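You operate a simulated robot arm through the tools that you are given. There is no shell and no other tool. Be economical: measure what you need, move in short steps, check, and stop when the job is done.

You are at the controls of a simulated robot arm. One attempt, no reset.

JOB
Swap the empty jar for the full feed jar and test one shot.
Fine: slide the feeder knob to shut first, stand the empty jar in the jar holder, fit the full one on the feeder, then slide the knob to open and press the orange plunger. Set down upright: feed jar. Where these are worked on the way, their far stop is far enough and under half their travel is too little: feeder knob.

It is judged by the outcome, as a careful person would: the job done as asked, and still so three seconds after it is handed in. It fails if anything else is knocked over, pushed out of place, dropped, spilled or broken.

ROBOT AND FRAMES
A 7-joint arm with a two-finger parallel gripper, fixed in place. Base frame: the origin is at the foot of the arm, x ahead of it, y to its left, z up. Readings come in m, degrees, newtons and seconds.
With the tool pointing down near the work surface it reaches from about 0.3 to 0.7 m from the base axis. Its first joint turns from -66.0 to 66.0 degrees. Payload 1.57 kg.
The TCP is the grasp point between the finger pads, 0.03 m short of the fingertips. In the tool frame z runs along the fingers and y along their closing line. Largest opening 0.11 m; finger width 0.024, thickness 0.012; the body of the gripper, 0.048 by 0.112 m, starts 0.078 m behind the TCP.
Orientation is that of the tool frame in the base frame, as a unit quaternion [x, y, z, w]. With the fingers straight down and closing along the base's y, the tool's x points along the base's -x, its y along +y and its z along -z.

CONTROLS
- The arm moves only by the tool move_arm. Its argument "moves" is a list that holds one entry, the list of rows, each a list of 7 numbers: the shift along the tool's x, y, z in units of 100 mm (1.0 is 100 mm), then the turn, a rotation vector about the tool's x, y, z in units of 180 degrees (1.0 is 180 degrees), then the finger opening in m, from 0 to 0.11. In form: [[[dx, dy, dz, rx, ry, rz, grip], ...]]. A call has 1 to 12 rows; each row is the pose to reach, as a shift and turn from the pose commanded when the call began, along the tool's axes at that moment. A call with a number of a shift or a turn outside -1 to 1 is refused whole. Each row takes 0.2 s and may step no farther than 0.05 m and 8.6 degrees from the row before; otherwise, or with a gripper value out of range, the whole call is refused. A pose out of reach is approached as far as the arm can. The call stops where the force on the tool passes 50 N (or 10 N more than at its start, if that is more) or the arm is blocked; 0.2 s more then pass. Each finger travels about 0.108 m/s and halts on what it meets, pressing with about 26 N; the grip force reading is that of the motor and also rises with nothing between the fingers. The clock runs only during rows and for 0.2 s after the last one: add rows that repeat a pose to give the fingers time. It gives the time, the measured TCP pose, the force on the tool (base axes), the opening and the grip force at its end, in the units of the frame above (readings bear some noise), with the torque about the TCP (base axes, N m) and any sound that the robot's microphone picked up.
- Cameras (640 x 400 px; columns grow to the right, rows downward): "scene" is fixed at [0.1431, -0.3934, 1.419]; the picture's right is [0.90, -0.43, 0.00], its down [-0.23, -0.48, -0.85] and it looks along [0.37, 0.76, -0.53] (base axes); focal length 319 px, centre (320, 200). "wrist" rides on the gripper at [0.07, 0.016, -0.141] in the tool frame; the picture's right is [-0.23, 0.97, 0.00], its down [-0.86, -0.20, -0.48] and it looks along [-0.47, -0.11, 0.88] (tool axes); focal length 222 px, centre (320, 200). There is no depth. A picture from a camera that has moved, and an enlarged one, comes with that camera's place and axes in the base frame and with its lens. The place of the scene camera against the robot may be out by one fixed shift of up to 0.025 m in any direction.
- snapshot(camera): a new picture of that camera. No time passes.
- inspect(camera, box): a new picture of the part [left, top, right, bottom] of that camera's present view, enlarged. No time passes.
- job_done(): hands the job in; it is judged then, once.

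Go step by step. Nothing tells you positions but the pictures and the camera data: compare them with the known pose of the tool, close in by small moves and look again before you grip or let go. The budget is 120 turns and 84 pictures, counting those below and the enlarged ones. Unless the task says otherwise, let go and move clear before handing in, and close with one line.

The tools are called after ">>>" by a JSON object that holds its "fn" and its "kwargs". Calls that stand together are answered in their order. move_arm: Moves the arm, as the interface text tells. Its arguments: {"type":"object","properties":{"moves":{"type":"array","items":{"type":"array","items":{"type":"array","items":{"type":"number"}}}}},"required":["moves"]} The other tools are called the same way: snapshot (camera) takes a picture; inspect (camera, box) takes an enlarged picture of a part of a camera's view; job_done () hands the job in.

At the start:

```text
time_s: 0.0
eef_pos: [0.3842, 0.236, 1.2265]
tcp_rot: [0.0, 1.0, 0.0, 0.0]
force: [-0.4, -0.1, -0.9]
torque: [-0.02, -0.02, -0.01]
opening: 0.1101
grasp_force: 0.1
```

scene: 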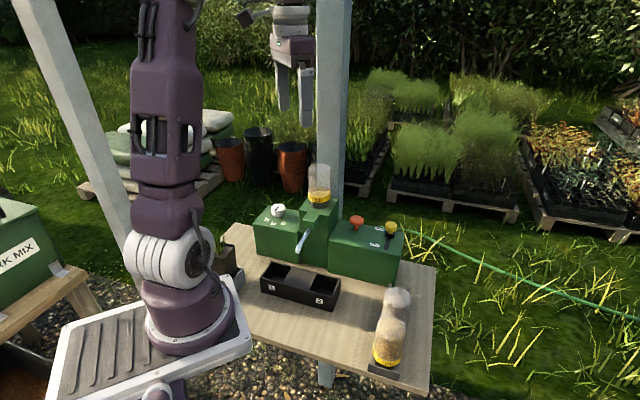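
wrist: 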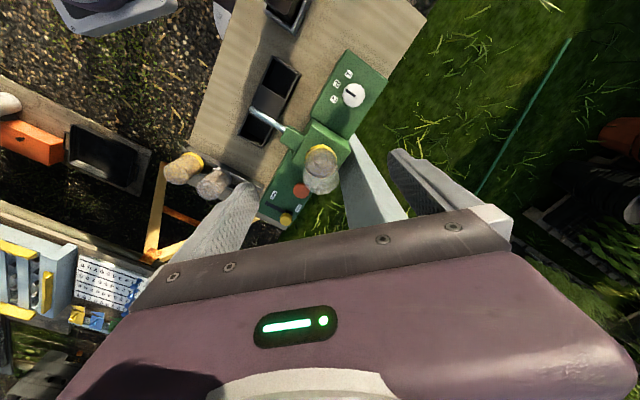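

I see a green feeder with a jar on top, a lever in front, a round dial, an orange plunger and a yellow knob; another jar stands at the front right. I'll look closer first.

>>> {"fn": "inspect", "kwargs": {"camera": "scene", "box": [220, 150, 420, 275]}}

>>> {"fn": "inspect", "kwargs": {"camera": "scene", "box": [220, 260, 440, 397]}}

>>> {"fn": "inspect", "kwargs": {"camera": "wrist", "box": [150, 40, 410, 230]}}

```text
3.20 times, centred on (320, 212) of scene
camera zoom: at [0.1431, -0.3934, 1.419], right [0.9, -0.43, 0.0], down [-0.23, -0.48, -0.85], along [0.37, 0.76, -0.53], focal length 1021 px, centre (320, 160)
```

zoom: 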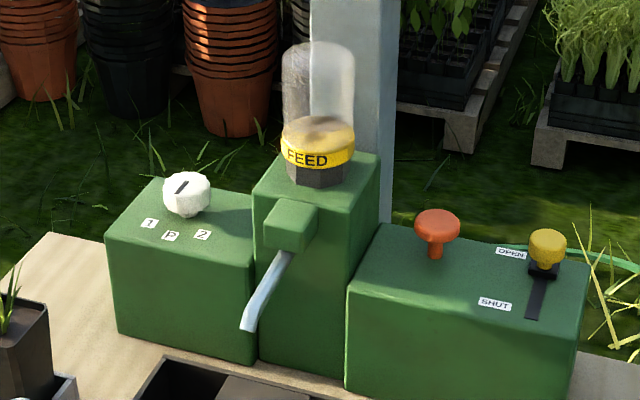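

```text
2.91 times, centred on (330, 328) of scene
camera zoom: at [0.1431, -0.3934, 1.419], right [0.9, -0.43, 0.0], down [-0.23, -0.48, -0.85], along [0.37, 0.76, -0.53], focal length 928 px, centre (291, -174)
```

zoom: 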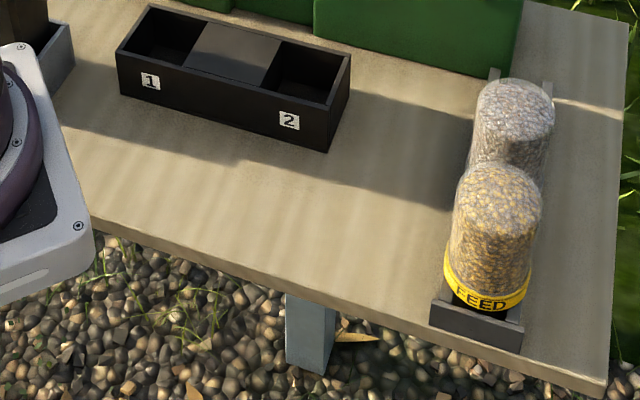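

```text
2.11 times, centred on (280, 135) of wrist
camera zoom: at [0.3154, 0.2519, 1.3679], right [0.23, 0.97, 0.0], down [0.86, -0.2, 0.48], along [0.47, -0.11, -0.88], focal length 468 px, centre (404, 337)
```

zoom: 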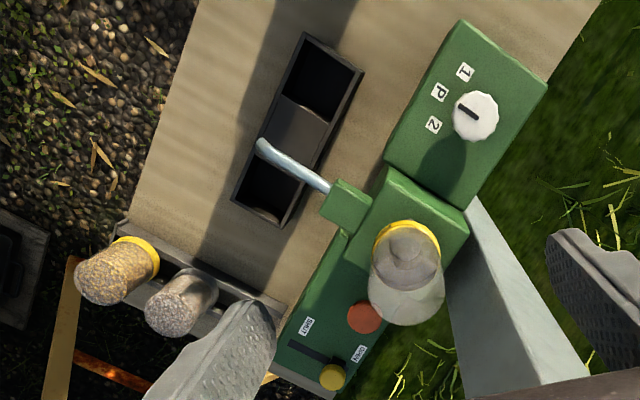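

The knob is at OPEN, near (0.585, 0.106, 0.92). The feeder jar is near (0.44, 0.22) and the FEED jar near (0.43, -0.12). I'll yaw the tool to line up with the feeder and move to a better viewing spot.

>>> {"fn": "move_arm", "kwargs": {"moves": [[[0, -0.17, 0, 0, 0, -0.045, 0.11], [0, -0.33, 0, 0, 0, -0.09, 0.11], [0, -0.5, 0, 0, 0, -0.135, 0.11], [0, -0.67, 0, 0, 0, -0.18, 0.11], [0, -0.83, 0, 0, 0, -0.225, 0.11], [0, -1, 0, 0, 0, -0.272, 0.11]]]}}

```text
time_s: 1.4
eef_pos: [0.3868, 0.1353, 1.2265]
tcp_rot: [-0.416, 0.91, 0.0, 0.0]
force: [0.5, 0.4, 0.0]
torque: [0.03, 0.02, 0.03]
opening: 0.11
grasp_force: 0.1
```

>>> {"fn": "snapshot", "kwargs": {"camera": "wrist"}}

```text
78 pictures are left
camera wrist: at [0.329, 0.0931, 1.3678], right [-0.59, 0.81, 0.0], down [0.71, 0.52, 0.48], along [0.39, 0.28, -0.88], focal length 222 px, centre (320, 200)
```

wrist: 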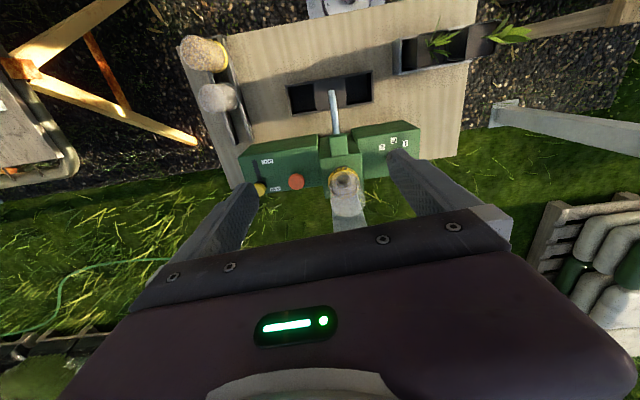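

>>> {"fn": "inspect", "kwargs": {"camera": "wrist", "box": [160, 20, 320, 120]}}

>>> {"fn": "inspect", "kwargs": {"camera": "wrist", "box": [220, 100, 440, 237]}}

```text
4.00 times, centred on (240, 70) of wrist
camera zoom: at [0.329, 0.0931, 1.3678], right [-0.59, 0.81, 0.0], down [0.71, 0.52, 0.48], along [0.39, 0.28, -0.88], focal length 888 px, centre (640, 720)
```

zoom: 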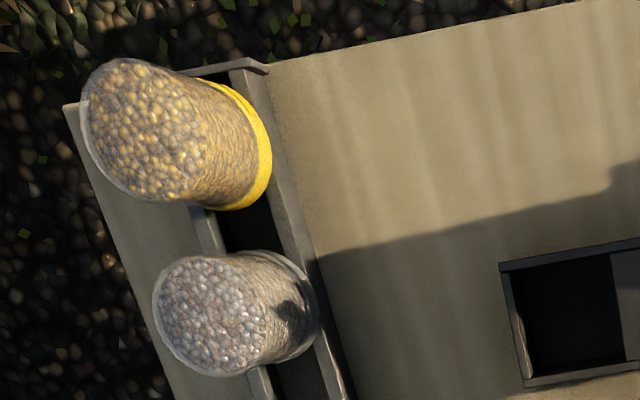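

```text
2.91 times, centred on (330, 168) of wrist
camera zoom: at [0.329, 0.0931, 1.3678], right [-0.59, 0.81, 0.0], down [0.71, 0.52, 0.48], along [0.39, 0.28, -0.88], focal length 646 px, centre (291, 292)
```

zoom: 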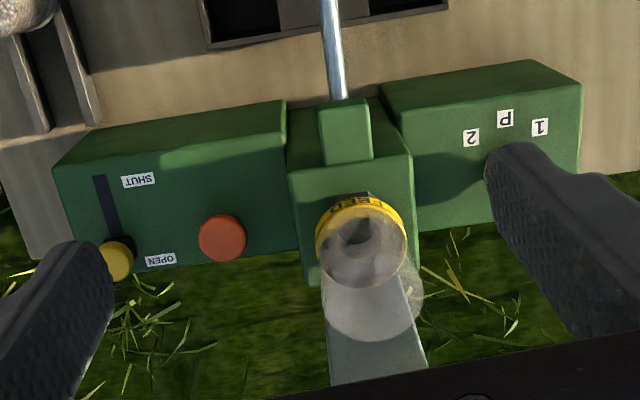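

The free holder slot is at the end nearest the feeder; the FEED jar is at the front end and a grey jar without a band stands in the middle. I'm going above the knob.

>>> {"fn": "move_arm", "kwargs": {"moves": [[[-0.19, -0.33, 0, 0, 0, 0, 0.11], [-0.38, -0.66, 0, 0, 0, 0, 0.11], [-0.57, -1.0, 0.0, 0, 0, 0, 0.11]]]}}

>>> {"fn": "move_arm", "kwargs": {"moves": [[[-0.1, -0.33, 0.3, 0, 0, 0, 0.08], [-0.2, -0.65, 0.6, 0, 0, 0, 0.08], [-0.2, -0.65, 1.0, 0, 0, 0, 0.08], [-0.2, -0.65, 1.0, 0, 0, 0, 0.08]]]}}

>>> {"fn": "snapshot", "kwargs": {"camera": "wrist"}}

```text
time_s: 2.2
eef_pos: [0.4959, 0.1136, 1.2257]
tcp_rot: [-0.414, 0.91, 0.0, 0.001]
force: [-0.3, 0.0, -0.2]
torque: [-0.01, 0.01, 0.01]
opening: 0.1099
grasp_force: 0.1
```

```text
time_s: 3.2
eef_pos: [0.5575, 0.0852, 1.1236]
tcp_rot: [-0.414, 0.91, 0.0, 0.0]
force: [-0.9, -0.7, 0.0]
torque: [-0.02, 0.01, 0.02]
opening: 0.0804
grasp_force: 0.1
```

```text
75 pictures are left
camera wrist: at [0.4999, 0.0431, 1.2656], right [-0.59, 0.81, 0.0], down [0.71, 0.51, 0.48], along [0.39, 0.28, -0.88], focal length 222 px, centre (320, 200)
```

wrist: 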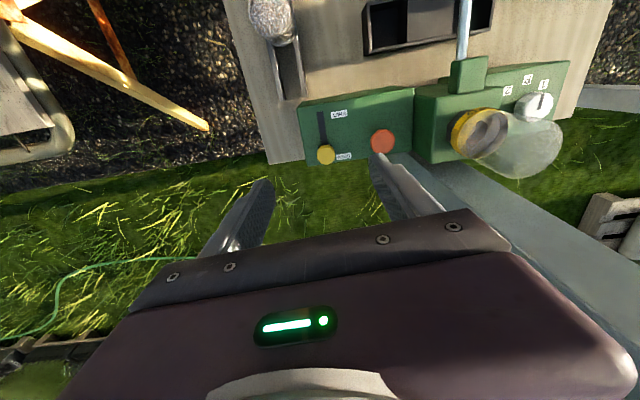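

The knob is at about (0.578, 0.111, 0.932), and the feeder's own heading is about 43°. I'll correct the yaw by 6° and come down to just above the knob.

>>> {"fn": "move_arm", "kwargs": {"moves": [[[-0.33, 0.015, 0.2, 0, 0, 0.033, 0.06], [-0.33, 0.015, 0.6, 0, 0, 0.033, 0.06], [-0.33, 0.015, 1.0, 0, 0, 0.033, 0.06], [-0.33, 0.015, 1.0, 0, 0, 0.033, 0.06]]]}}

>>> {"fn": "snapshot", "kwargs": {"camera": "wrist"}}

>>> {"fn": "inspect", "kwargs": {"camera": "scene", "box": [300, 170, 460, 270]}}

```text
time_s: 4.2
eef_pos: [0.5797, 0.1115, 1.0248]
tcp_rot: [-0.367, 0.93, 0.0, 0.0]
force: [-0.7, 0.0, -0.1]
torque: [0.03, 0.03, 0.02]
opening: 0.0601
grasp_force: 0.1
```

```text
74 pictures are left
camera wrist: at [0.5183, 0.0753, 1.1678], right [-0.5, 0.87, 0.0], down [0.76, 0.44, 0.48], along [0.41, 0.24, -0.88], focal length 222 px, centre (320, 200)
```

wrist: 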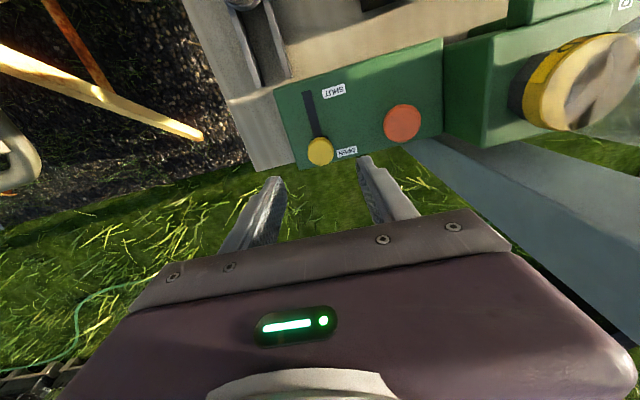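

```text
4.00 times, centred on (380, 220) of scene
camera zoom: at [0.1431, -0.3933, 1.419], right [0.9, -0.43, 0.0], down [-0.23, -0.48, -0.85], along [0.37, 0.76, -0.53], focal length 1276 px, centre (80, 120)
```

zoom: 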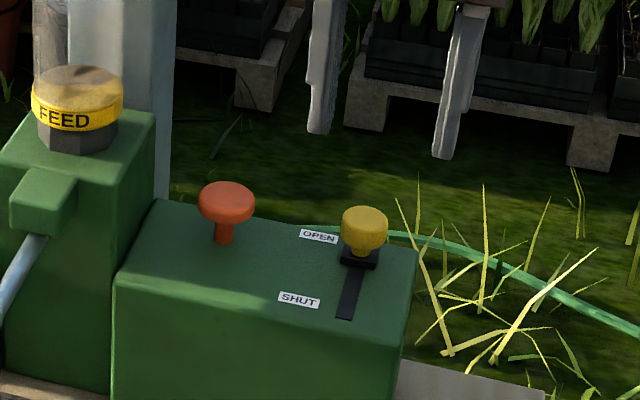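

>>> {"fn": "move_arm", "kwargs": {"moves": [[[0.03, 0, 0.4, 0, 0, 0, 0.06], [0.03, 0, 0.7, 0, 0, 0, 0.06], [0.03, 0, 0.85, 0, 0, 0, 0.06], [0.03, 0, 0.85, 0, 0, 0, 0.06]]]}}

>>> {"fn": "snapshot", "kwargs": {"camera": "wrist"}}

>>> {"fn": "inspect", "kwargs": {"camera": "scene", "box": [300, 170, 460, 270]}}

```text
time_s: 5.2
eef_pos: [0.578, 0.1108, 0.9414]
tcp_rot: [-0.367, 0.93, 0.0, 0.0]
force: [0.5, 0.2, 0.8]
torque: [0.01, -0.02, 0.0]
opening: 0.0599
grasp_force: 0.1
```

```text
72 pictures are left
camera wrist: at [0.5155, 0.0749, 1.083], right [-0.5, 0.87, 0.0], down [0.76, 0.44, 0.48], along [0.41, 0.24, -0.88], focal length 222 px, centre (320, 200)
```

wrist: 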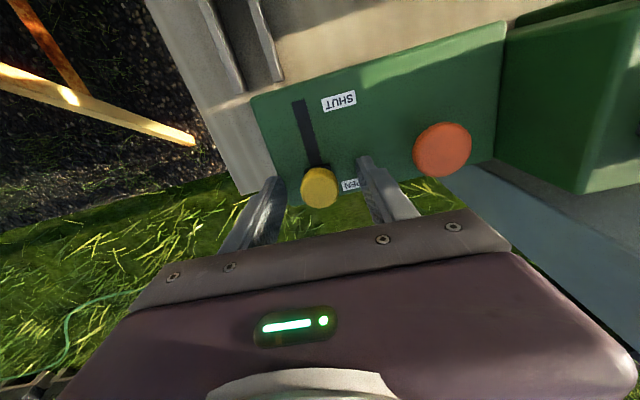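

```text
4.00 times, centred on (380, 220) of scene
camera zoom: at [0.1431, -0.3933, 1.419], right [0.9, -0.43, 0.0], down [-0.23, -0.48, -0.85], along [0.37, 0.76, -0.53], focal length 1276 px, centre (80, 120)
```

zoom: 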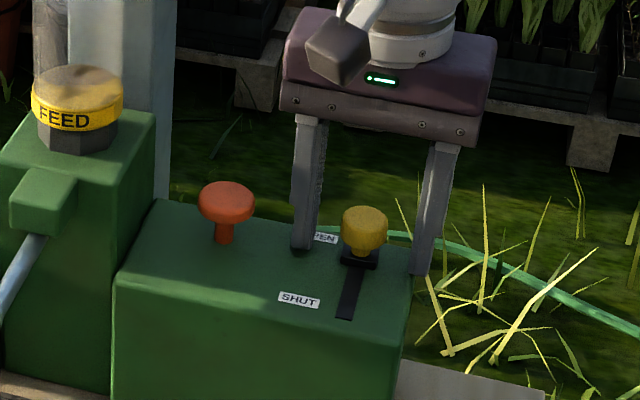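

The knob is centred between the fingers, so I'm gripping it.

>>> {"fn": "move_arm", "kwargs": {"moves": [[[0, 0, 0, 0, 0, 0, 0.03], [0, 0, 0, 0, 0, 0, 0.01], [0, 0, 0, 0, 0, 0, 0.01]]]}}

```text
time_s: 6.0
eef_pos: [0.5773, 0.1107, 0.9413]
tcp_rot: [-0.367, 0.93, 0.0, 0.0]
force: [-0.2, -0.2, -2.0]
torque: [-0.01, -0.04, -0.02]
opening: 0.0272
grasp_force: 37.8
```

>>> {"fn": "move_arm", "kwargs": {"moves": [[[0.1, 0, 0, 0, 0, 0, 0.01], [0.2, 0, 0, 0, 0, 0, 0.01], [0.3, 0, 0, 0, 0, 0, 0.01], [0.4, 0, 0, 0, 0, 0, 0.01], [0.4, 0, 0, 0, 0, 0, 0.01]]]}}

>>> {"fn": "inspect", "kwargs": {"camera": "scene", "box": [300, 170, 460, 270]}}

>>> {"fn": "snapshot", "kwargs": {"camera": "wrist"}}

```text
time_s: 7.2
eef_pos: [0.5484, 0.0816, 0.9418]
tcp_rot: [-0.366, 0.93, 0.0, 0.001]
force: [11.6, -11.3, -9.6]
torque: [0.38, -0.57, -0.05]
opening: 0.0272
grasp_force: 37.8
```

```text
4.00 times, centred on (380, 220) of scene
camera zoom: at [0.1435, -0.3936, 1.4189], right [0.9, -0.43, 0.0], down [-0.23, -0.48, -0.85], along [0.37, 0.76, -0.53], focal length 1276 px, centre (80, 120)
```

zoom: 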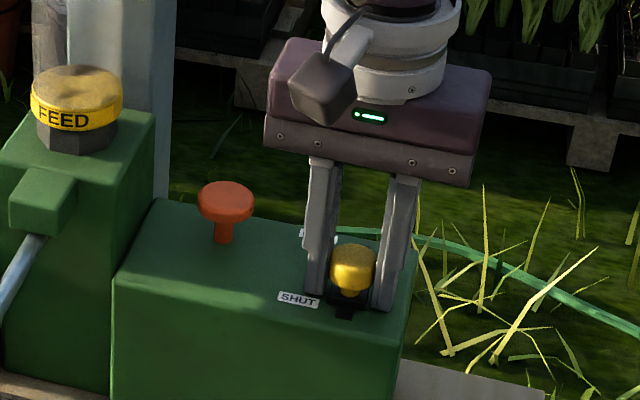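

```text
69 pictures are left
camera wrist: at [0.4868, 0.0464, 1.0831], right [-0.5, 0.87, 0.0], down [0.76, 0.44, 0.48], along [0.42, 0.24, -0.88], focal length 222 px, centre (320, 200)
```

wrist: 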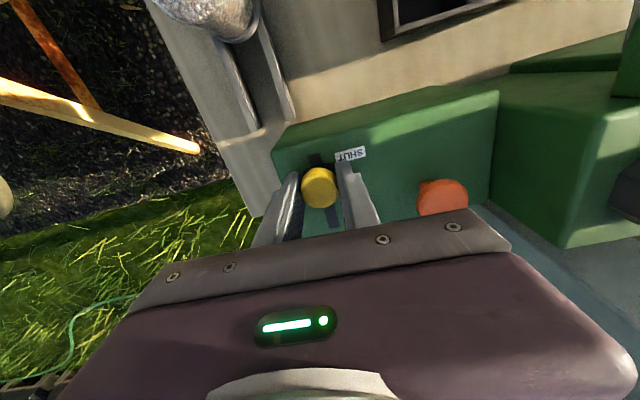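

The knob is moving but I'm slightly off the slot line, so I'll correct sideways and carry on toward the stop.

>>> {"fn": "move_arm", "kwargs": {"moves": [[[0.0, -0.02, 0, 0, 0, 0, 0.01], [0.06, -0.03, 0, 0, 0, 0, 0.01], [0.12, -0.035, 0, 0, 0, 0, 0.01], [0.16, -0.035, 0, 0, 0, 0, 0.01], [0.16, -0.035, 0, 0, 0, 0, 0.01]]]}}

>>> {"fn": "snapshot", "kwargs": {"camera": "wrist"}}

>>> {"fn": "inspect", "kwargs": {"camera": "scene", "box": [300, 170, 460, 270]}}

```text
time_s: 8.4
eef_pos: [0.5399, 0.0736, 0.942]
tcp_rot: [-0.368, 0.93, 0.002, 0.002]
force: [8.0, 43.5, 9.3]
torque: [0.38, -0.14, -0.06]
opening: 0.0277
grasp_force: 38.4
```

```text
68 pictures are left
camera wrist: at [0.4777, 0.0364, 1.0829], right [-0.5, 0.86, 0.0], down [0.76, 0.44, 0.48], along [0.42, 0.24, -0.88], focal length 222 px, centre (320, 200)
```

wrist: 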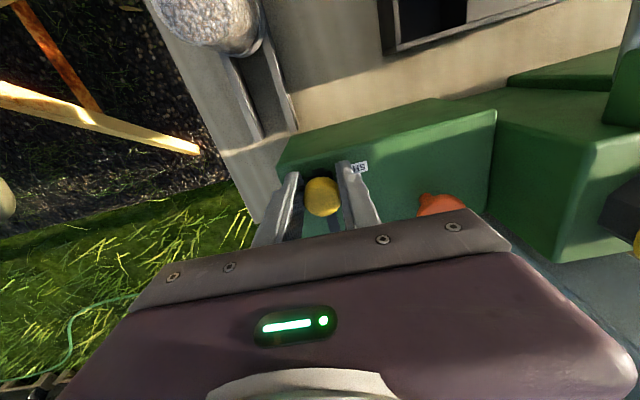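

```text
4.00 times, centred on (380, 220) of scene
camera zoom: at [0.1432, -0.3922, 1.4193], right [0.9, -0.43, 0.0], down [-0.23, -0.48, -0.85], along [0.37, 0.76, -0.53], focal length 1276 px, centre (80, 120)
```

zoom: 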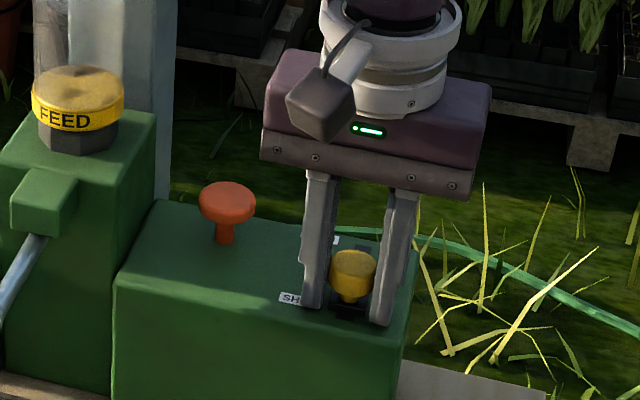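

The knob is at the SHUT stop. I'm easing off, releasing it and rising.

>>> {"fn": "move_arm", "kwargs": {"moves": [[[-0.07, 0.0, 0, 0, 0, 0, 0.01], [-0.07, 0, 0, 0, 0, 0, 0.05], [-0.07, 0, 0, 0, 0, 0, 0.06], [-0.07, 0, -0.4, 0, 0, 0, 0.06], [-0.07, 0, -0.8, 0, 0, 0, 0.06], [-0.07, 0, -1, 0, 0, 0, 0.11]]]}}

>>> {"fn": "snapshot", "kwargs": {"camera": "wrist"}}

>>> {"fn": "inspect", "kwargs": {"camera": "scene", "box": [300, 170, 460, 270]}}

```text
time_s: 9.8
eef_pos: [0.5439, 0.0727, 1.0412]
tcp_rot: [-0.367, 0.93, -0.001, 0.0]
force: [-0.8, -0.2, 0.4]
torque: [0.01, 0.01, -0.04]
opening: 0.1101
grasp_force: 0.0
```

```text
66 pictures are left
camera wrist: at [0.483, 0.0375, 1.1832], right [-0.5, 0.87, 0.0], down [0.76, 0.44, 0.48], along [0.41, 0.24, -0.88], focal length 222 px, centre (320, 200)
```

wrist: 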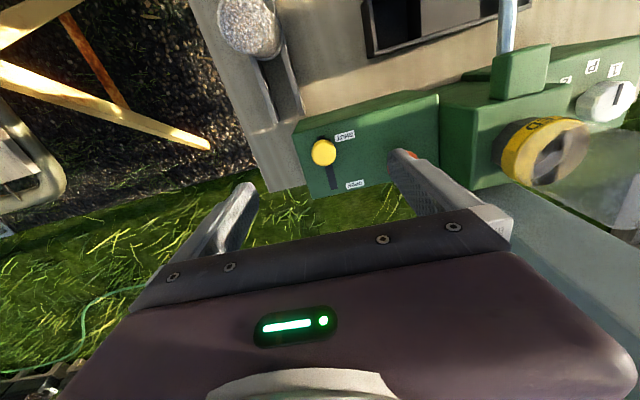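

```text
4.00 times, centred on (380, 220) of scene
camera zoom: at [0.1431, -0.3934, 1.419], right [0.9, -0.43, 0.0], down [-0.23, -0.48, -0.85], along [0.37, 0.76, -0.53], focal length 1276 px, centre (80, 120)
```

zoom: 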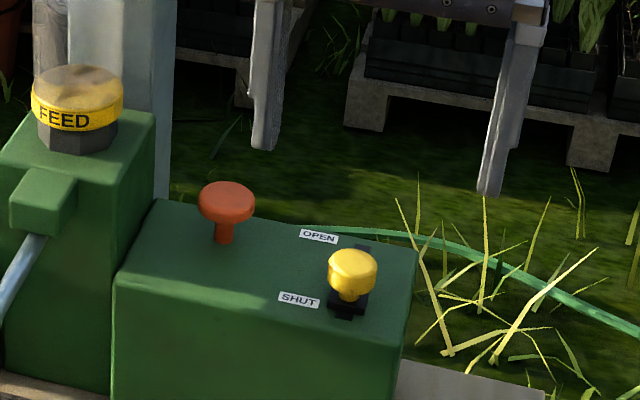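

The knob is at SHUT. Next I'll rise and go over the feeder jar.

>>> {"fn": "move_arm", "kwargs": {"moves": [[[0, 0, -0.5, 0, 0, 0, 0.11], [0, 0, -1, 0, 0, 0, 0.11], [0, 0.4, -1, 0, 0, 0, 0.11], [0, 0.8, -1, 0, 0, 0, 0.11], [0, 0.8, -1, 0, 0, 0, 0.11]]]}}

>>> {"fn": "move_arm", "kwargs": {"moves": [[[0, 0, -0.5, 0, 0, 0, 0.11], [-0.05, 0.4, -0.6, 0, 0, 0, 0.11], [-0.15, 0.8, -0.6, 0, 0, 0, 0.11], [-0.15, 0.97, -0.6, 0, 0, 0, 0.11], [-0.15, 0.97, -0.6, 0, 0, 0, 0.11]]]}}

>>> {"fn": "snapshot", "kwargs": {"camera": "wrist"}}

>>> {"fn": "inspect", "kwargs": {"camera": "scene", "box": [220, 120, 400, 232]}}

```text
time_s: 11.0
eef_pos: [0.4872, 0.134, 1.142]
tcp_rot: [-0.366, 0.931, 0.0, 0.0]
force: [0.3, 0.2, -0.2]
torque: [0.0, -0.02, 0.0]
opening: 0.1101
grasp_force: 0.1
```

```text
time_s: 12.2
eef_pos: [0.4353, 0.211, 1.2031]
tcp_rot: [-0.366, 0.931, 0.0, 0.0]
force: [-0.5, 0.7, 0.3]
torque: [0.01, 0.0, -0.02]
opening: 0.11
grasp_force: 0.0
```

```text
64 pictures are left
camera wrist: at [0.3736, 0.1753, 1.3445], right [-0.5, 0.87, 0.0], down [0.76, 0.44, 0.48], along [0.41, 0.24, -0.88], focal length 222 px, centre (320, 200)
```

wrist: 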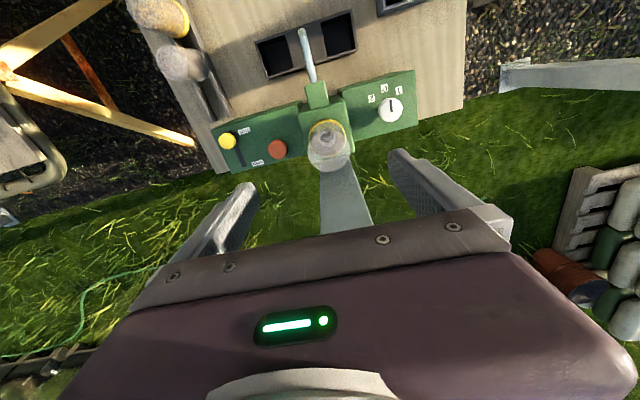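

```text
3.56 times, centred on (310, 176) of scene
camera zoom: at [0.1431, -0.3933, 1.419], right [0.9, -0.43, 0.0], down [-0.23, -0.48, -0.85], along [0.37, 0.76, -0.53], focal length 1134 px, centre (356, 285)
```

zoom: 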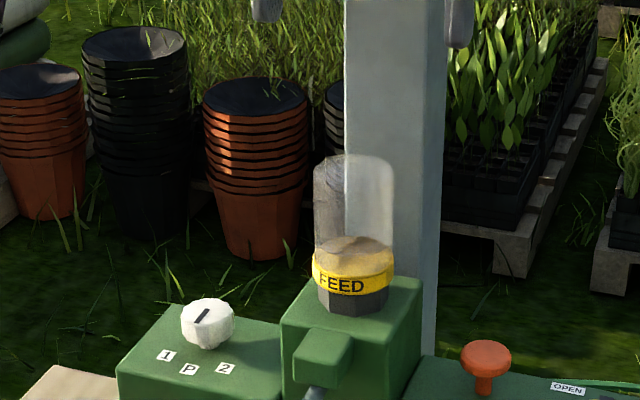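

>>> {"fn": "inspect", "kwargs": {"camera": "wrist", "box": [280, 80, 380, 180]}}

>>> {"fn": "inspect", "kwargs": {"camera": "wrist", "box": [120, 0, 280, 110]}}

```text
4.00 times, centred on (330, 130) of wrist
camera zoom: at [0.3736, 0.1753, 1.3445], right [-0.5, 0.87, 0.0], down [0.76, 0.44, 0.48], along [0.41, 0.24, -0.88], focal length 888 px, centre (280, 480)
```

zoom: 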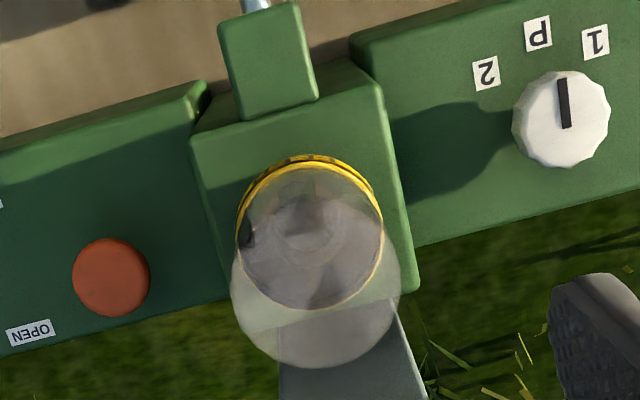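

```text
3.64 times, centred on (200, 55) of wrist
camera zoom: at [0.3736, 0.1753, 1.3445], right [-0.5, 0.87, 0.0], down [0.76, 0.44, 0.48], along [0.41, 0.24, -0.88], focal length 808 px, centre (756, 727)
```

zoom: 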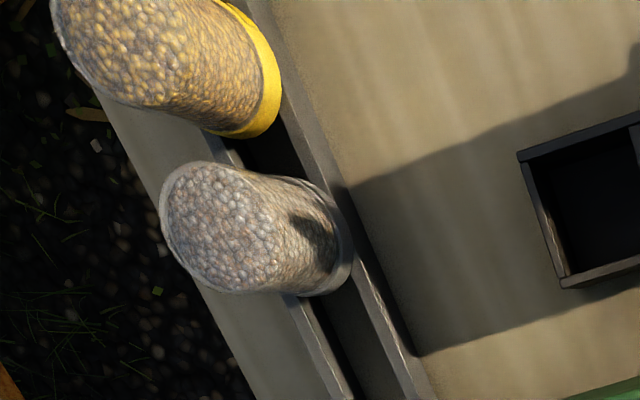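

The feeder jar's axis is about (0.440, 0.227), with the cap at z about 0.985 and a diameter of about 0.06. I'll line up over it and descend part-way.

>>> {"fn": "move_arm", "kwargs": {"moves": [[[-0.14, 0.085, 0.0, 0, 0, 0, 0.11], [-0.14, 0.085, 0.45, 0, 0, 0, 0.11], [-0.14, 0.085, 0.9, 0, 0, 0, 0.11], [-0.14, 0.085, 0.9, 0, 0, 0, 0.11]]]}}

>>> {"fn": "snapshot", "kwargs": {"camera": "wrist"}}

>>> {"fn": "inspect", "kwargs": {"camera": "scene", "box": [240, 90, 400, 202]}}

```text
time_s: 13.2
eef_pos: [0.4386, 0.229, 1.1133]
tcp_rot: [-0.366, 0.931, 0.0, -0.001]
force: [-0.6, 0.2, -0.2]
torque: [-0.01, -0.04, -0.02]
opening: 0.1098
grasp_force: 0.0
```

```text
60 pictures are left
camera wrist: at [0.3766, 0.1943, 1.254], right [-0.5, 0.87, 0.0], down [0.76, 0.44, 0.48], along [0.41, 0.24, -0.88], focal length 222 px, centre (320, 200)
```

wrist: 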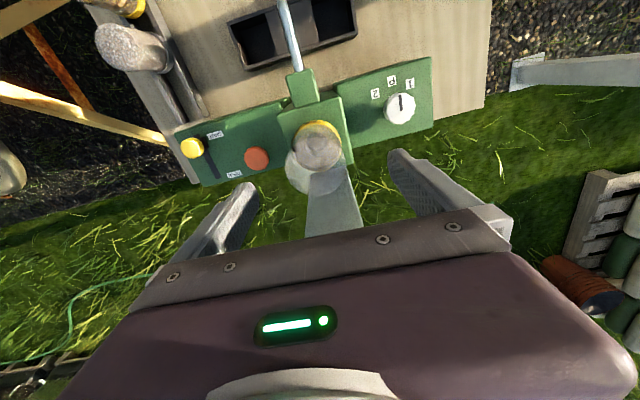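

```text
3.57 times, centred on (320, 146) of scene
camera zoom: at [0.1431, -0.3934, 1.419], right [0.9, -0.43, 0.0], down [-0.23, -0.48, -0.85], along [0.37, 0.76, -0.53], focal length 1139 px, centre (320, 393)
```

zoom: 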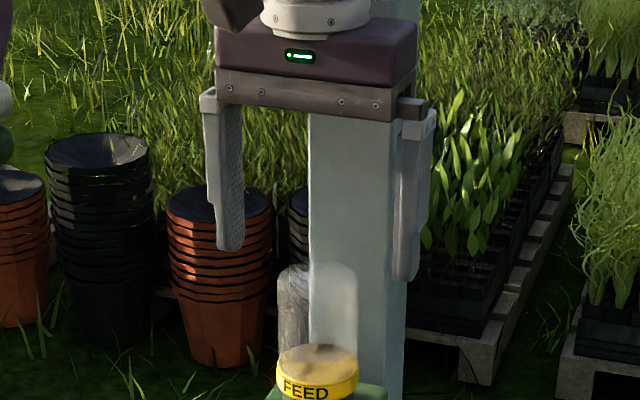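

>>> {"fn": "move_arm", "kwargs": {"moves": [[[-0.02, -0.03, 0.3, 0, 0, 0, 0.11], [-0.02, -0.03, 0.6, 0, 0, 0, 0.11], [-0.02, -0.03, 0.8, 0, 0, 0, 0.11], [-0.02, -0.03, 0.8, 0, 0, 0, 0.11]]]}}

>>> {"fn": "snapshot", "kwargs": {"camera": "wrist"}}

>>> {"fn": "inspect", "kwargs": {"camera": "scene", "box": [240, 120, 400, 232]}}

```text
time_s: 14.2
eef_pos: [0.4424, 0.2307, 1.0343]
tcp_rot: [-0.367, 0.93, 0.0, 0.0]
force: [0.7, 0.2, 0.1]
torque: [-0.02, 0.02, -0.01]
opening: 0.11
grasp_force: 0.0
```

```text
58 pictures are left
camera wrist: at [0.3813, 0.1955, 1.1756], right [-0.5, 0.87, 0.0], down [0.76, 0.44, 0.48], along [0.42, 0.24, -0.88], focal length 222 px, centre (320, 200)
```

wrist: 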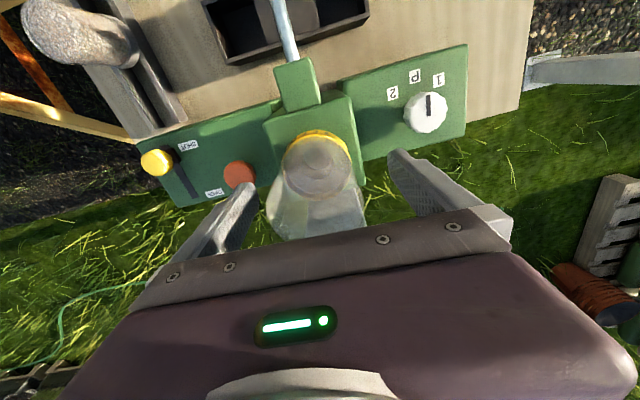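

```text
3.57 times, centred on (320, 176) of scene
camera zoom: at [0.1431, -0.3933, 1.419], right [0.9, -0.43, 0.0], down [-0.23, -0.48, -0.85], along [0.37, 0.76, -0.53], focal length 1139 px, centre (320, 286)
```

zoom: 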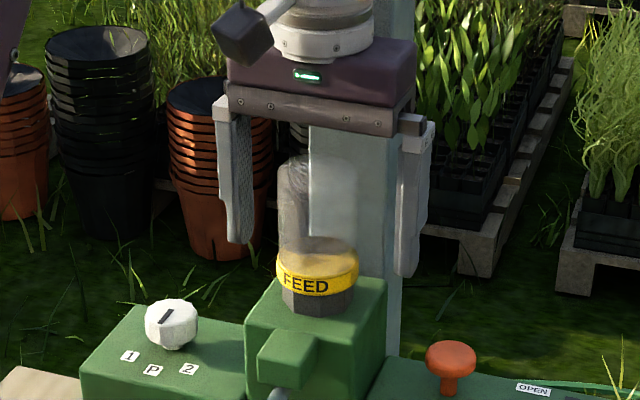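

The jar is well centred. I'll nudge slightly, raise 8 mm to stay off the cap and close.

>>> {"fn": "move_arm", "kwargs": {"moves": [[[0.02, -0.015, -0.08, 0, 0, 0, 0.11], [0.02, -0.015, -0.08, 0, 0, 0, 0.085], [0.02, -0.015, -0.08, 0, 0, 0, 0.065], [0.02, -0.015, -0.08, 0, 0, 0, 0.045], [0.02, -0.015, -0.08, 0, 0, 0, 0.04], [0.02, -0.015, -0.08, 0, 0, 0, 0.04]]]}}

>>> {"fn": "inspect", "kwargs": {"camera": "scene", "box": [240, 120, 400, 232]}}

```text
time_s: 15.6
eef_pos: [0.4414, 0.2277, 1.0431]
tcp_rot: [-0.367, 0.93, 0.0, 0.0]
force: [-2.8, 3.0, 2.0]
torque: [0.12, 0.1, -0.01]
opening: 0.0555
grasp_force: 26.2
```

```text
3.57 times, centred on (320, 176) of scene
camera zoom: at [0.143, -0.3933, 1.419], right [0.9, -0.43, 0.0], down [-0.23, -0.48, -0.85], along [0.37, 0.76, -0.53], focal length 1139 px, centre (320, 286)
```

zoom: 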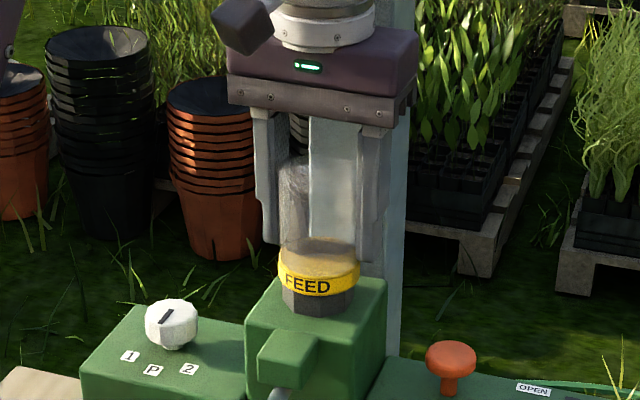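

Gripped; now lifting straight up.

>>> {"fn": "move_arm", "kwargs": {"moves": [[[0, 0, -0.1, 0, 0, 0, 0.04], [0, 0, -0.25, 0, 0, 0, 0.04], [0, 0, -0.5, 0, 0, 0, 0.04], [0, 0, -0.8, 0, 0, 0, 0.04], [0, 0, -0.8, 0, 0, 0, 0.04]]]}}

>>> {"fn": "inspect", "kwargs": {"camera": "scene", "box": [240, 100, 400, 212]}}

>>> {"fn": "snapshot", "kwargs": {"camera": "wrist"}}

```text
time_s: 16.8
eef_pos: [0.4407, 0.2268, 1.12]
tcp_rot: [-0.367, 0.93, 0.001, 0.0]
force: [-0.4, 0.0, -1.3]
torque: [0.0, 0.0, 0.0]
opening: 0.0554
grasp_force: 26.1
```

```text
3.57 times, centred on (320, 156) of scene
camera zoom: at [0.1431, -0.3933, 1.419], right [0.9, -0.43, 0.0], down [-0.23, -0.48, -0.85], along [0.37, 0.76, -0.53], focal length 1139 px, centre (320, 357)
```

zoom: 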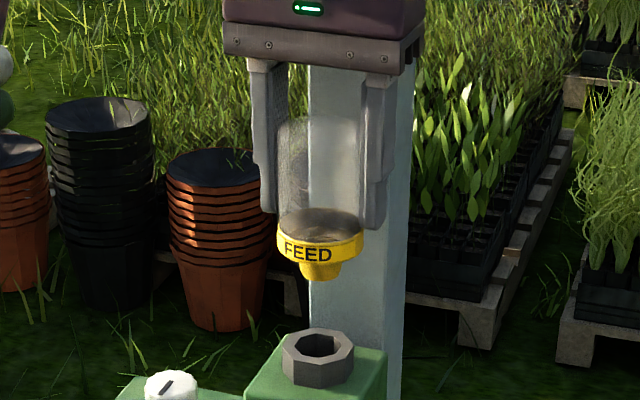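

```text
54 pictures are left
camera wrist: at [0.3801, 0.1909, 1.2611], right [-0.5, 0.87, 0.0], down [0.76, 0.44, 0.48], along [0.41, 0.24, -0.88], focal length 222 px, centre (320, 200)
```

wrist: 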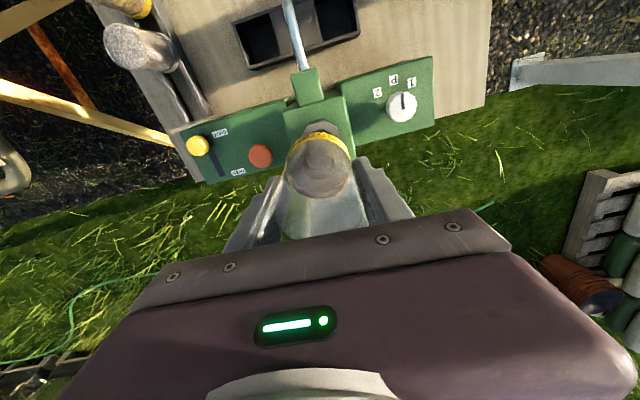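

The jar is out; it has a nozzle under its collar. The holder spacing is about 0.077 m along 45°, which puts the free slot near (0.533, -0.004). I'm carrying the jar that way, high up.

>>> {"fn": "move_arm", "kwargs": {"moves": [[[0.2, 0, -0.3, 0, 0, 0, 0.04], [0.5, -0.2, -0.5, 0, 0, 0, 0.04], [0.7, -0.5, -0.5, 0, 0, 0, 0.04], [0.9, -0.8, -0.5, 0, 0, 0, 0.04], [1.0, -1.0, -0.5, 0, 0, 0, 0.04]]]}}

>>> {"fn": "move_arm", "kwargs": {"moves": [[[0.05, -0.35, 0, 0, 0, 0, 0.04], [0.1, -0.7, 0, 0, 0, 0, 0.04], [0.1, -1.0, 0, 0, 0, 0, 0.04], [0.1, -1.0, 0, 0, 0, 0, 0.04]]]}}

>>> {"fn": "snapshot", "kwargs": {"camera": "wrist"}}

```text
time_s: 18.0
eef_pos: [0.4337, 0.0835, 1.1701]
tcp_rot: [-0.367, 0.93, 0.0, 0.0]
force: [-0.8, -0.9, -1.1]
torque: [0.0, 0.01, -0.03]
opening: 0.0555
grasp_force: 26.1
```

```text
time_s: 19.0
eef_pos: [0.494, 0.002, 1.17]
tcp_rot: [-0.367, 0.93, 0.0, 0.001]
force: [-0.6, 0.0, -1.1]
torque: [-0.04, 0.02, 0.01]
opening: 0.0556
grasp_force: 26.0
```

```text
53 pictures are left
camera wrist: at [0.4341, -0.0337, 1.3113], right [-0.5, 0.87, 0.0], down [0.76, 0.44, 0.48], along [0.41, 0.24, -0.88], focal length 222 px, centre (320, 200)
```

wrist: 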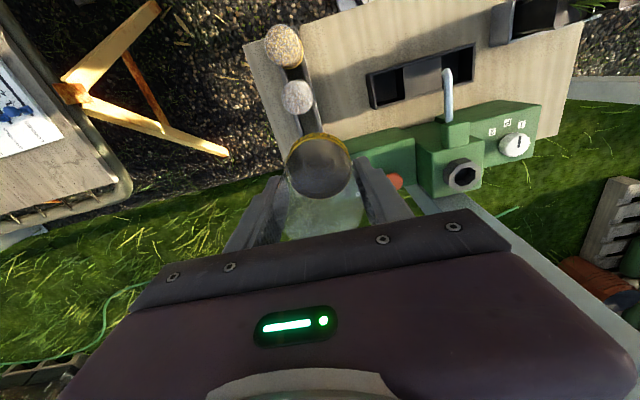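

>>> {"fn": "inspect", "kwargs": {"camera": "wrist", "box": [240, 15, 370, 145]}}

>>> {"fn": "inspect", "kwargs": {"camera": "scene", "box": [350, 260, 450, 390]}}

```text
3.08 times, centred on (305, 80) of wrist
camera zoom: at [0.4341, -0.0337, 1.3113], right [-0.5, 0.87, 0.0], down [0.76, 0.44, 0.48], along [0.41, 0.24, -0.88], focal length 684 px, centre (366, 569)
```

zoom: 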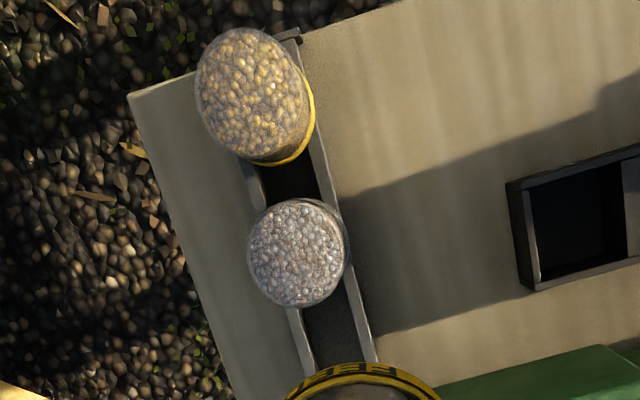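

```text
3.08 times, centred on (400, 325) of scene
camera zoom: at [0.1431, -0.3934, 1.419], right [0.9, -0.43, 0.0], down [-0.23, -0.48, -0.85], along [0.37, 0.76, -0.53], focal length 982 px, centre (74, -185)
```

zoom: 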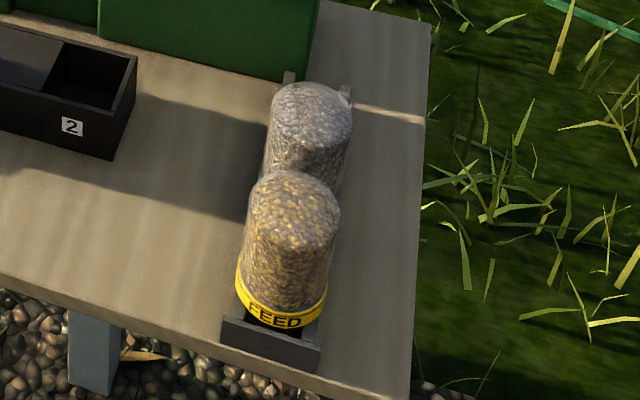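

The holder is a trough with three places. I take the free place as (0.530, -0.003), just in front of the box. I'll go above it and down part-way.

>>> {"fn": "move_arm", "kwargs": {"moves": [[[-0.23, -0.28, 0, 0, 0, -0.011, 0.04], [-0.23, -0.28, 0.4, 0, 0, -0.011, 0.04], [-0.23, -0.28, 0.8, 0, 0, -0.011, 0.04], [-0.23, -0.28, 1.0, 0, 0, -0.011, 0.04], [-0.23, -0.28, 1.0, 0, 0, -0.011, 0.04]]]}}

>>> {"fn": "snapshot", "kwargs": {"camera": "wrist"}}

>>> {"fn": "inspect", "kwargs": {"camera": "scene", "box": [330, 190, 490, 320]}}

```text
time_s: 20.2
eef_pos: [0.5325, 0.0007, 1.067]
tcp_rot: [-0.382, 0.924, 0.0, 0.0]
force: [0.4, 0.5, -1.2]
torque: [0.02, 0.03, 0.01]
opening: 0.0553
grasp_force: 26.1
```

```text
50 pictures are left
camera wrist: at [0.4729, -0.0369, 1.2091], right [-0.53, 0.85, 0.0], down [0.75, 0.46, 0.48], along [0.41, 0.25, -0.88], focal length 222 px, centre (320, 200)
```

wrist: 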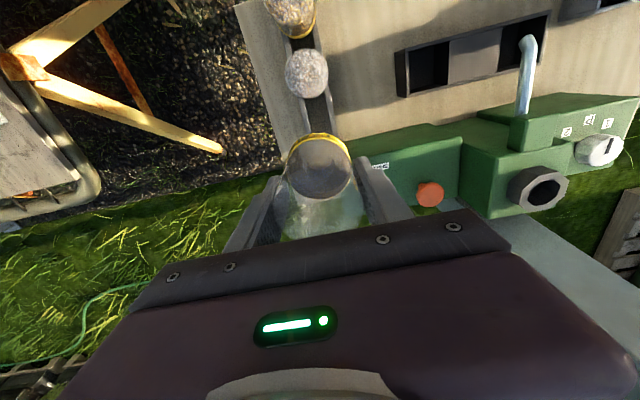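

```text
3.08 times, centred on (410, 255) of scene
camera zoom: at [0.1431, -0.3934, 1.419], right [0.9, -0.43, 0.0], down [-0.23, -0.48, -0.85], along [0.37, 0.76, -0.53], focal length 982 px, centre (43, 31)
```

zoom: 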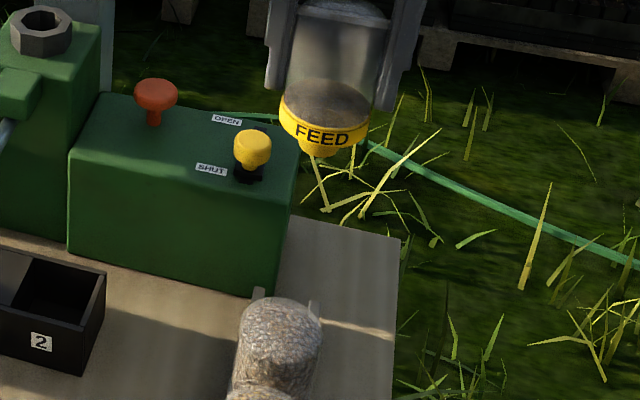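

>>> {"fn": "inspect", "kwargs": {"camera": "wrist", "box": [260, 50, 400, 150]}}

```text
4.00 times, centred on (330, 100) of wrist
camera zoom: at [0.4729, -0.0369, 1.2091], right [-0.53, 0.85, 0.0], down [0.75, 0.46, 0.48], along [0.41, 0.25, -0.88], focal length 888 px, centre (280, 600)
```

zoom: 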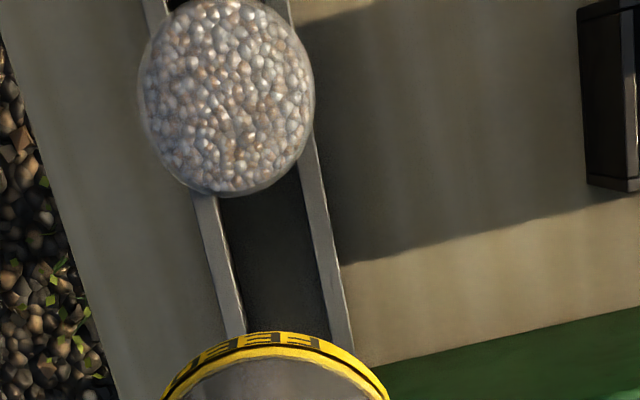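

>>> {"fn": "move_arm", "kwargs": {"moves": [[[0.07, -0.03, 0.2, 0, 0, 0, 0.04], [0.07, -0.03, 0.5, 0, 0, 0, 0.04], [0.07, -0.03, 0.8, 0, 0, 0, 0.04], [0.07, -0.03, 1.0, 0, 0, 0, 0.04], [0.07, -0.03, 1.0, 0, 0, 0, 0.04]]]}}

>>> {"fn": "move_arm", "kwargs": {"moves": [[[0, 0, 0.3, 0, 0, 0, 0.04], [0, 0, 0.5, 0, 0, 0, 0.04], [0, 0, 0.6, 0, 0, 0, 0.04], [0, 0, 0.6, 0, 0, 0, 0.04]]]}}

>>> {"fn": "snapshot", "kwargs": {"camera": "wrist"}}

>>> {"fn": "inspect", "kwargs": {"camera": "scene", "box": [330, 210, 470, 320]}}

```text
time_s: 21.4
eef_pos: [0.5312, -0.008, 0.9671]
tcp_rot: [-0.383, 0.924, 0.0, 0.0]
force: [-0.4, 0.7, -1.6]
torque: [0.0, 0.0, 0.02]
opening: 0.0553
grasp_force: 26.1
```

```text
time_s: 22.4
eef_pos: [0.5303, -0.0077, 0.9081]
tcp_rot: [-0.383, 0.924, 0.0, 0.0]
force: [-0.1, 0.1, -1.1]
torque: [-0.01, 0.01, -0.02]
opening: 0.0553
grasp_force: 26.1
```

```text
47 pictures are left
camera wrist: at [0.47, -0.0457, 1.0497], right [-0.53, 0.85, 0.0], down [0.75, 0.46, 0.48], along [0.41, 0.25, -0.88], focal length 222 px, centre (320, 200)
```

wrist: 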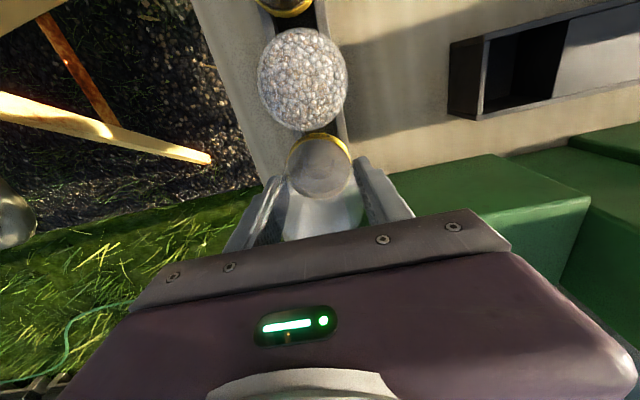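

```text
3.64 times, centred on (400, 265) of scene
camera zoom: at [0.1431, -0.3934, 1.419], right [0.9, -0.43, 0.0], down [-0.23, -0.48, -0.85], along [0.37, 0.76, -0.53], focal length 1160 px, centre (29, -36)
```

zoom: 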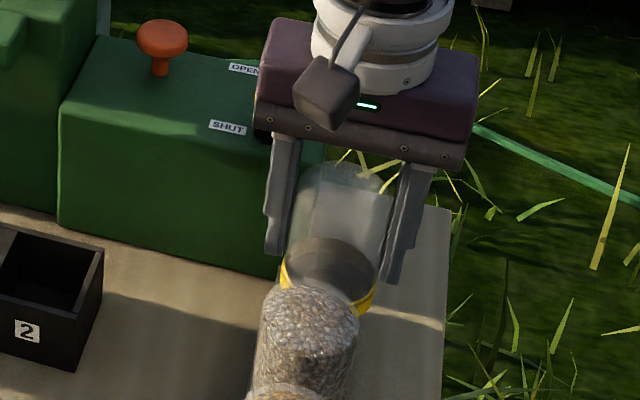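

>>> {"fn": "move_arm", "kwargs": {"moves": [[[0, 0, 0.1, 0, 0, 0, 0.04], [0, 0, 0.2, 0, 0, 0, 0.04], [0, 0, 0.28, 0, 0, 0, 0.04], [0, 0, 0.28, 0, 0, 0, 0.04]]]}}

>>> {"fn": "inspect", "kwargs": {"camera": "scene", "box": [330, 210, 470, 320]}}

>>> {"fn": "inspect", "kwargs": {"camera": "wrist", "box": [240, 60, 440, 220]}}

```text
time_s: 23.4
eef_pos: [0.5314, -0.0084, 0.8806]
tcp_rot: [-0.383, 0.924, -0.001, 0.002]
force: [4.5, -3.9, 24.7]
torque: [-0.48, -0.41, 0.05]
opening: 0.0553
grasp_force: 26.3
```

```text
3.64 times, centred on (400, 265) of scene
camera zoom: at [0.1428, -0.3934, 1.419], right [0.9, -0.43, 0.0], down [-0.23, -0.48, -0.85], along [0.37, 0.76, -0.53], focal length 1160 px, centre (29, -36)
```

zoom: 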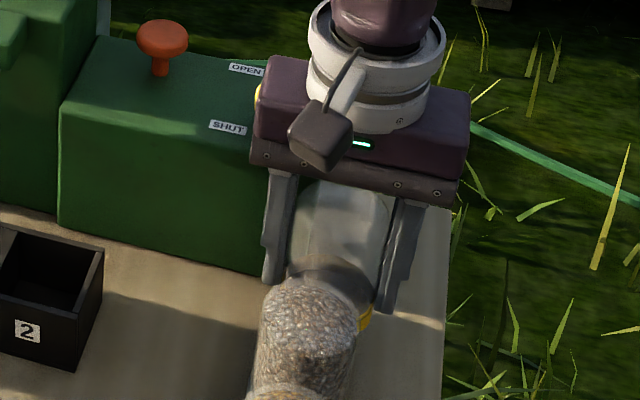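

```text
2.50 times, centred on (340, 140) of wrist
camera zoom: at [0.4711, -0.0456, 1.0228], right [-0.53, 0.85, 0.0], down [0.74, 0.46, 0.48], along [0.41, 0.25, -0.88], focal length 555 px, centre (270, 350)
```

zoom: 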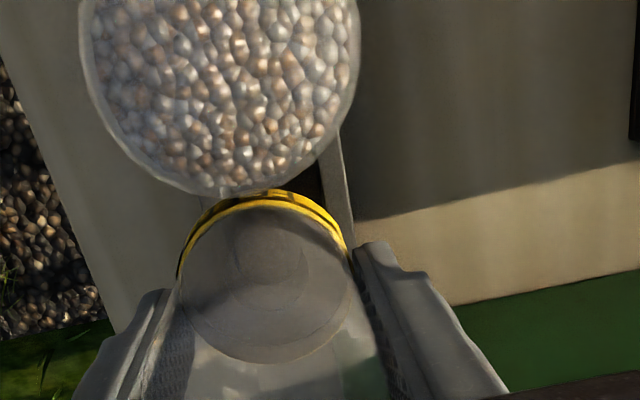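

It made contact at z = 0.88 with an off-centre push, so the nozzle probably caught the outer rail. I'll lift slightly, shift 5 mm inward and try again.

>>> {"fn": "move_arm", "kwargs": {"moves": [[[0, 0, -0.12, 0, 0, 0, 0.04], [0, 0.05, -0.12, 0, 0, 0, 0.04], [0, 0.05, -0.04, 0, 0, 0, 0.04], [0, 0.05, 0.03, 0, 0, 0, 0.04], [0, 0.05, 0.03, 0, 0, 0, 0.04]]]}}

```text
time_s: 24.6
eef_pos: [0.5274, -0.0041, 0.879]
tcp_rot: [-0.383, 0.924, 0.0, 0.0]
force: [0.2, 0.5, -2.1]
torque: [0.03, 0.0, -0.01]
opening: 0.0554
grasp_force: 25.9
```

>>> {"fn": "move_arm", "kwargs": {"moves": [[[0, 0, 0.05, 0, 0, 0, 0.04], [0, 0, 0.1, 0, 0, 0, 0.04], [0, 0, 0.1, 0, 0, 0, 0.04]]]}}

```text
time_s: 25.4
eef_pos: [0.5265, -0.0046, 0.8673]
tcp_rot: [-0.383, 0.924, -0.001, -0.001]
force: [-0.5, 0.2, -1.7]
torque: [0.02, 0.01, 0.01]
opening: 0.0554
grasp_force: 26.4
```

>>> {"fn": "move_arm", "kwargs": {"moves": [[[0, 0, 0.04, 0, 0, 0, 0.04], [0, 0, 0.08, 0, 0, 0, 0.04], [0, 0, 0.08, 0, 0, 0, 0.04]]]}}

```text
time_s: 26.2
eef_pos: [0.5271, -0.0042, 0.8607]
tcp_rot: [-0.383, 0.924, 0.0, 0.001]
force: [0.5, 0.8, 24.3]
torque: [0.38, 0.46, -0.05]
opening: 0.0556
grasp_force: 26.4
```

It seated at z of about 0.861, as expected. I'll ease off 1 mm and check before letting go.

>>> {"fn": "move_arm", "kwargs": {"moves": [[[0, 0, -0.015, 0, 0, 0, 0.04], [0, 0, -0.015, 0, 0, 0, 0.04]]]}}

>>> {"fn": "inspect", "kwargs": {"camera": "wrist", "box": [240, 60, 440, 220]}}

>>> {"fn": "inspect", "kwargs": {"camera": "scene", "box": [330, 210, 470, 320]}}

```text
time_s: 26.8
eef_pos: [0.5256, -0.0037, 0.8597]
tcp_rot: [-0.383, 0.924, 0.001, -0.001]
force: [0.1, 0.1, -0.3]
torque: [0.01, -0.05, -0.01]
opening: 0.0555
grasp_force: 26.4
```

```text
2.50 times, centred on (340, 140) of wrist
camera zoom: at [0.4667, -0.0422, 1.0019], right [-0.53, 0.85, 0.0], down [0.75, 0.46, 0.48], along [0.4, 0.25, -0.88], focal length 555 px, centre (270, 350)
```

zoom: 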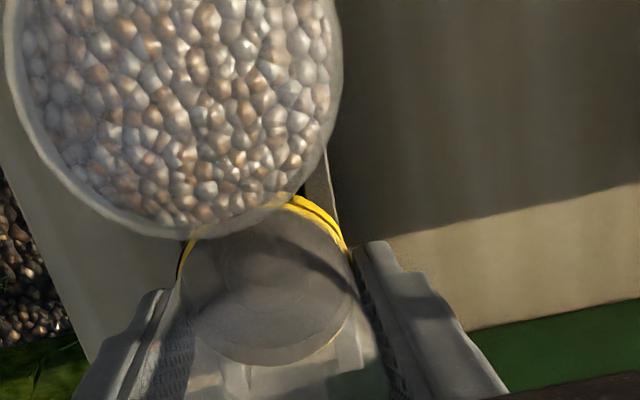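

```text
3.64 times, centred on (400, 265) of scene
camera zoom: at [0.1431, -0.3933, 1.419], right [0.9, -0.43, 0.0], down [-0.23, -0.48, -0.85], along [0.37, 0.76, -0.53], focal length 1160 px, centre (29, -36)
```

zoom: 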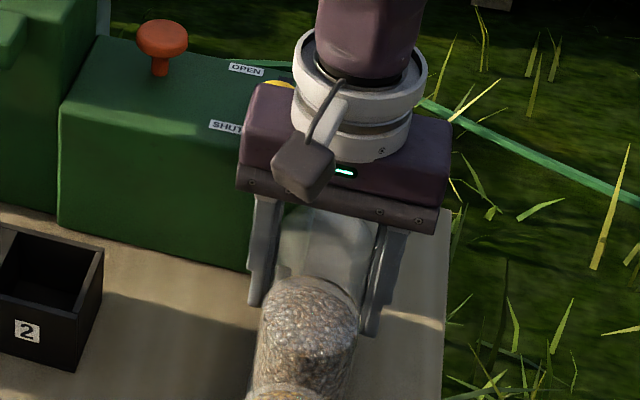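

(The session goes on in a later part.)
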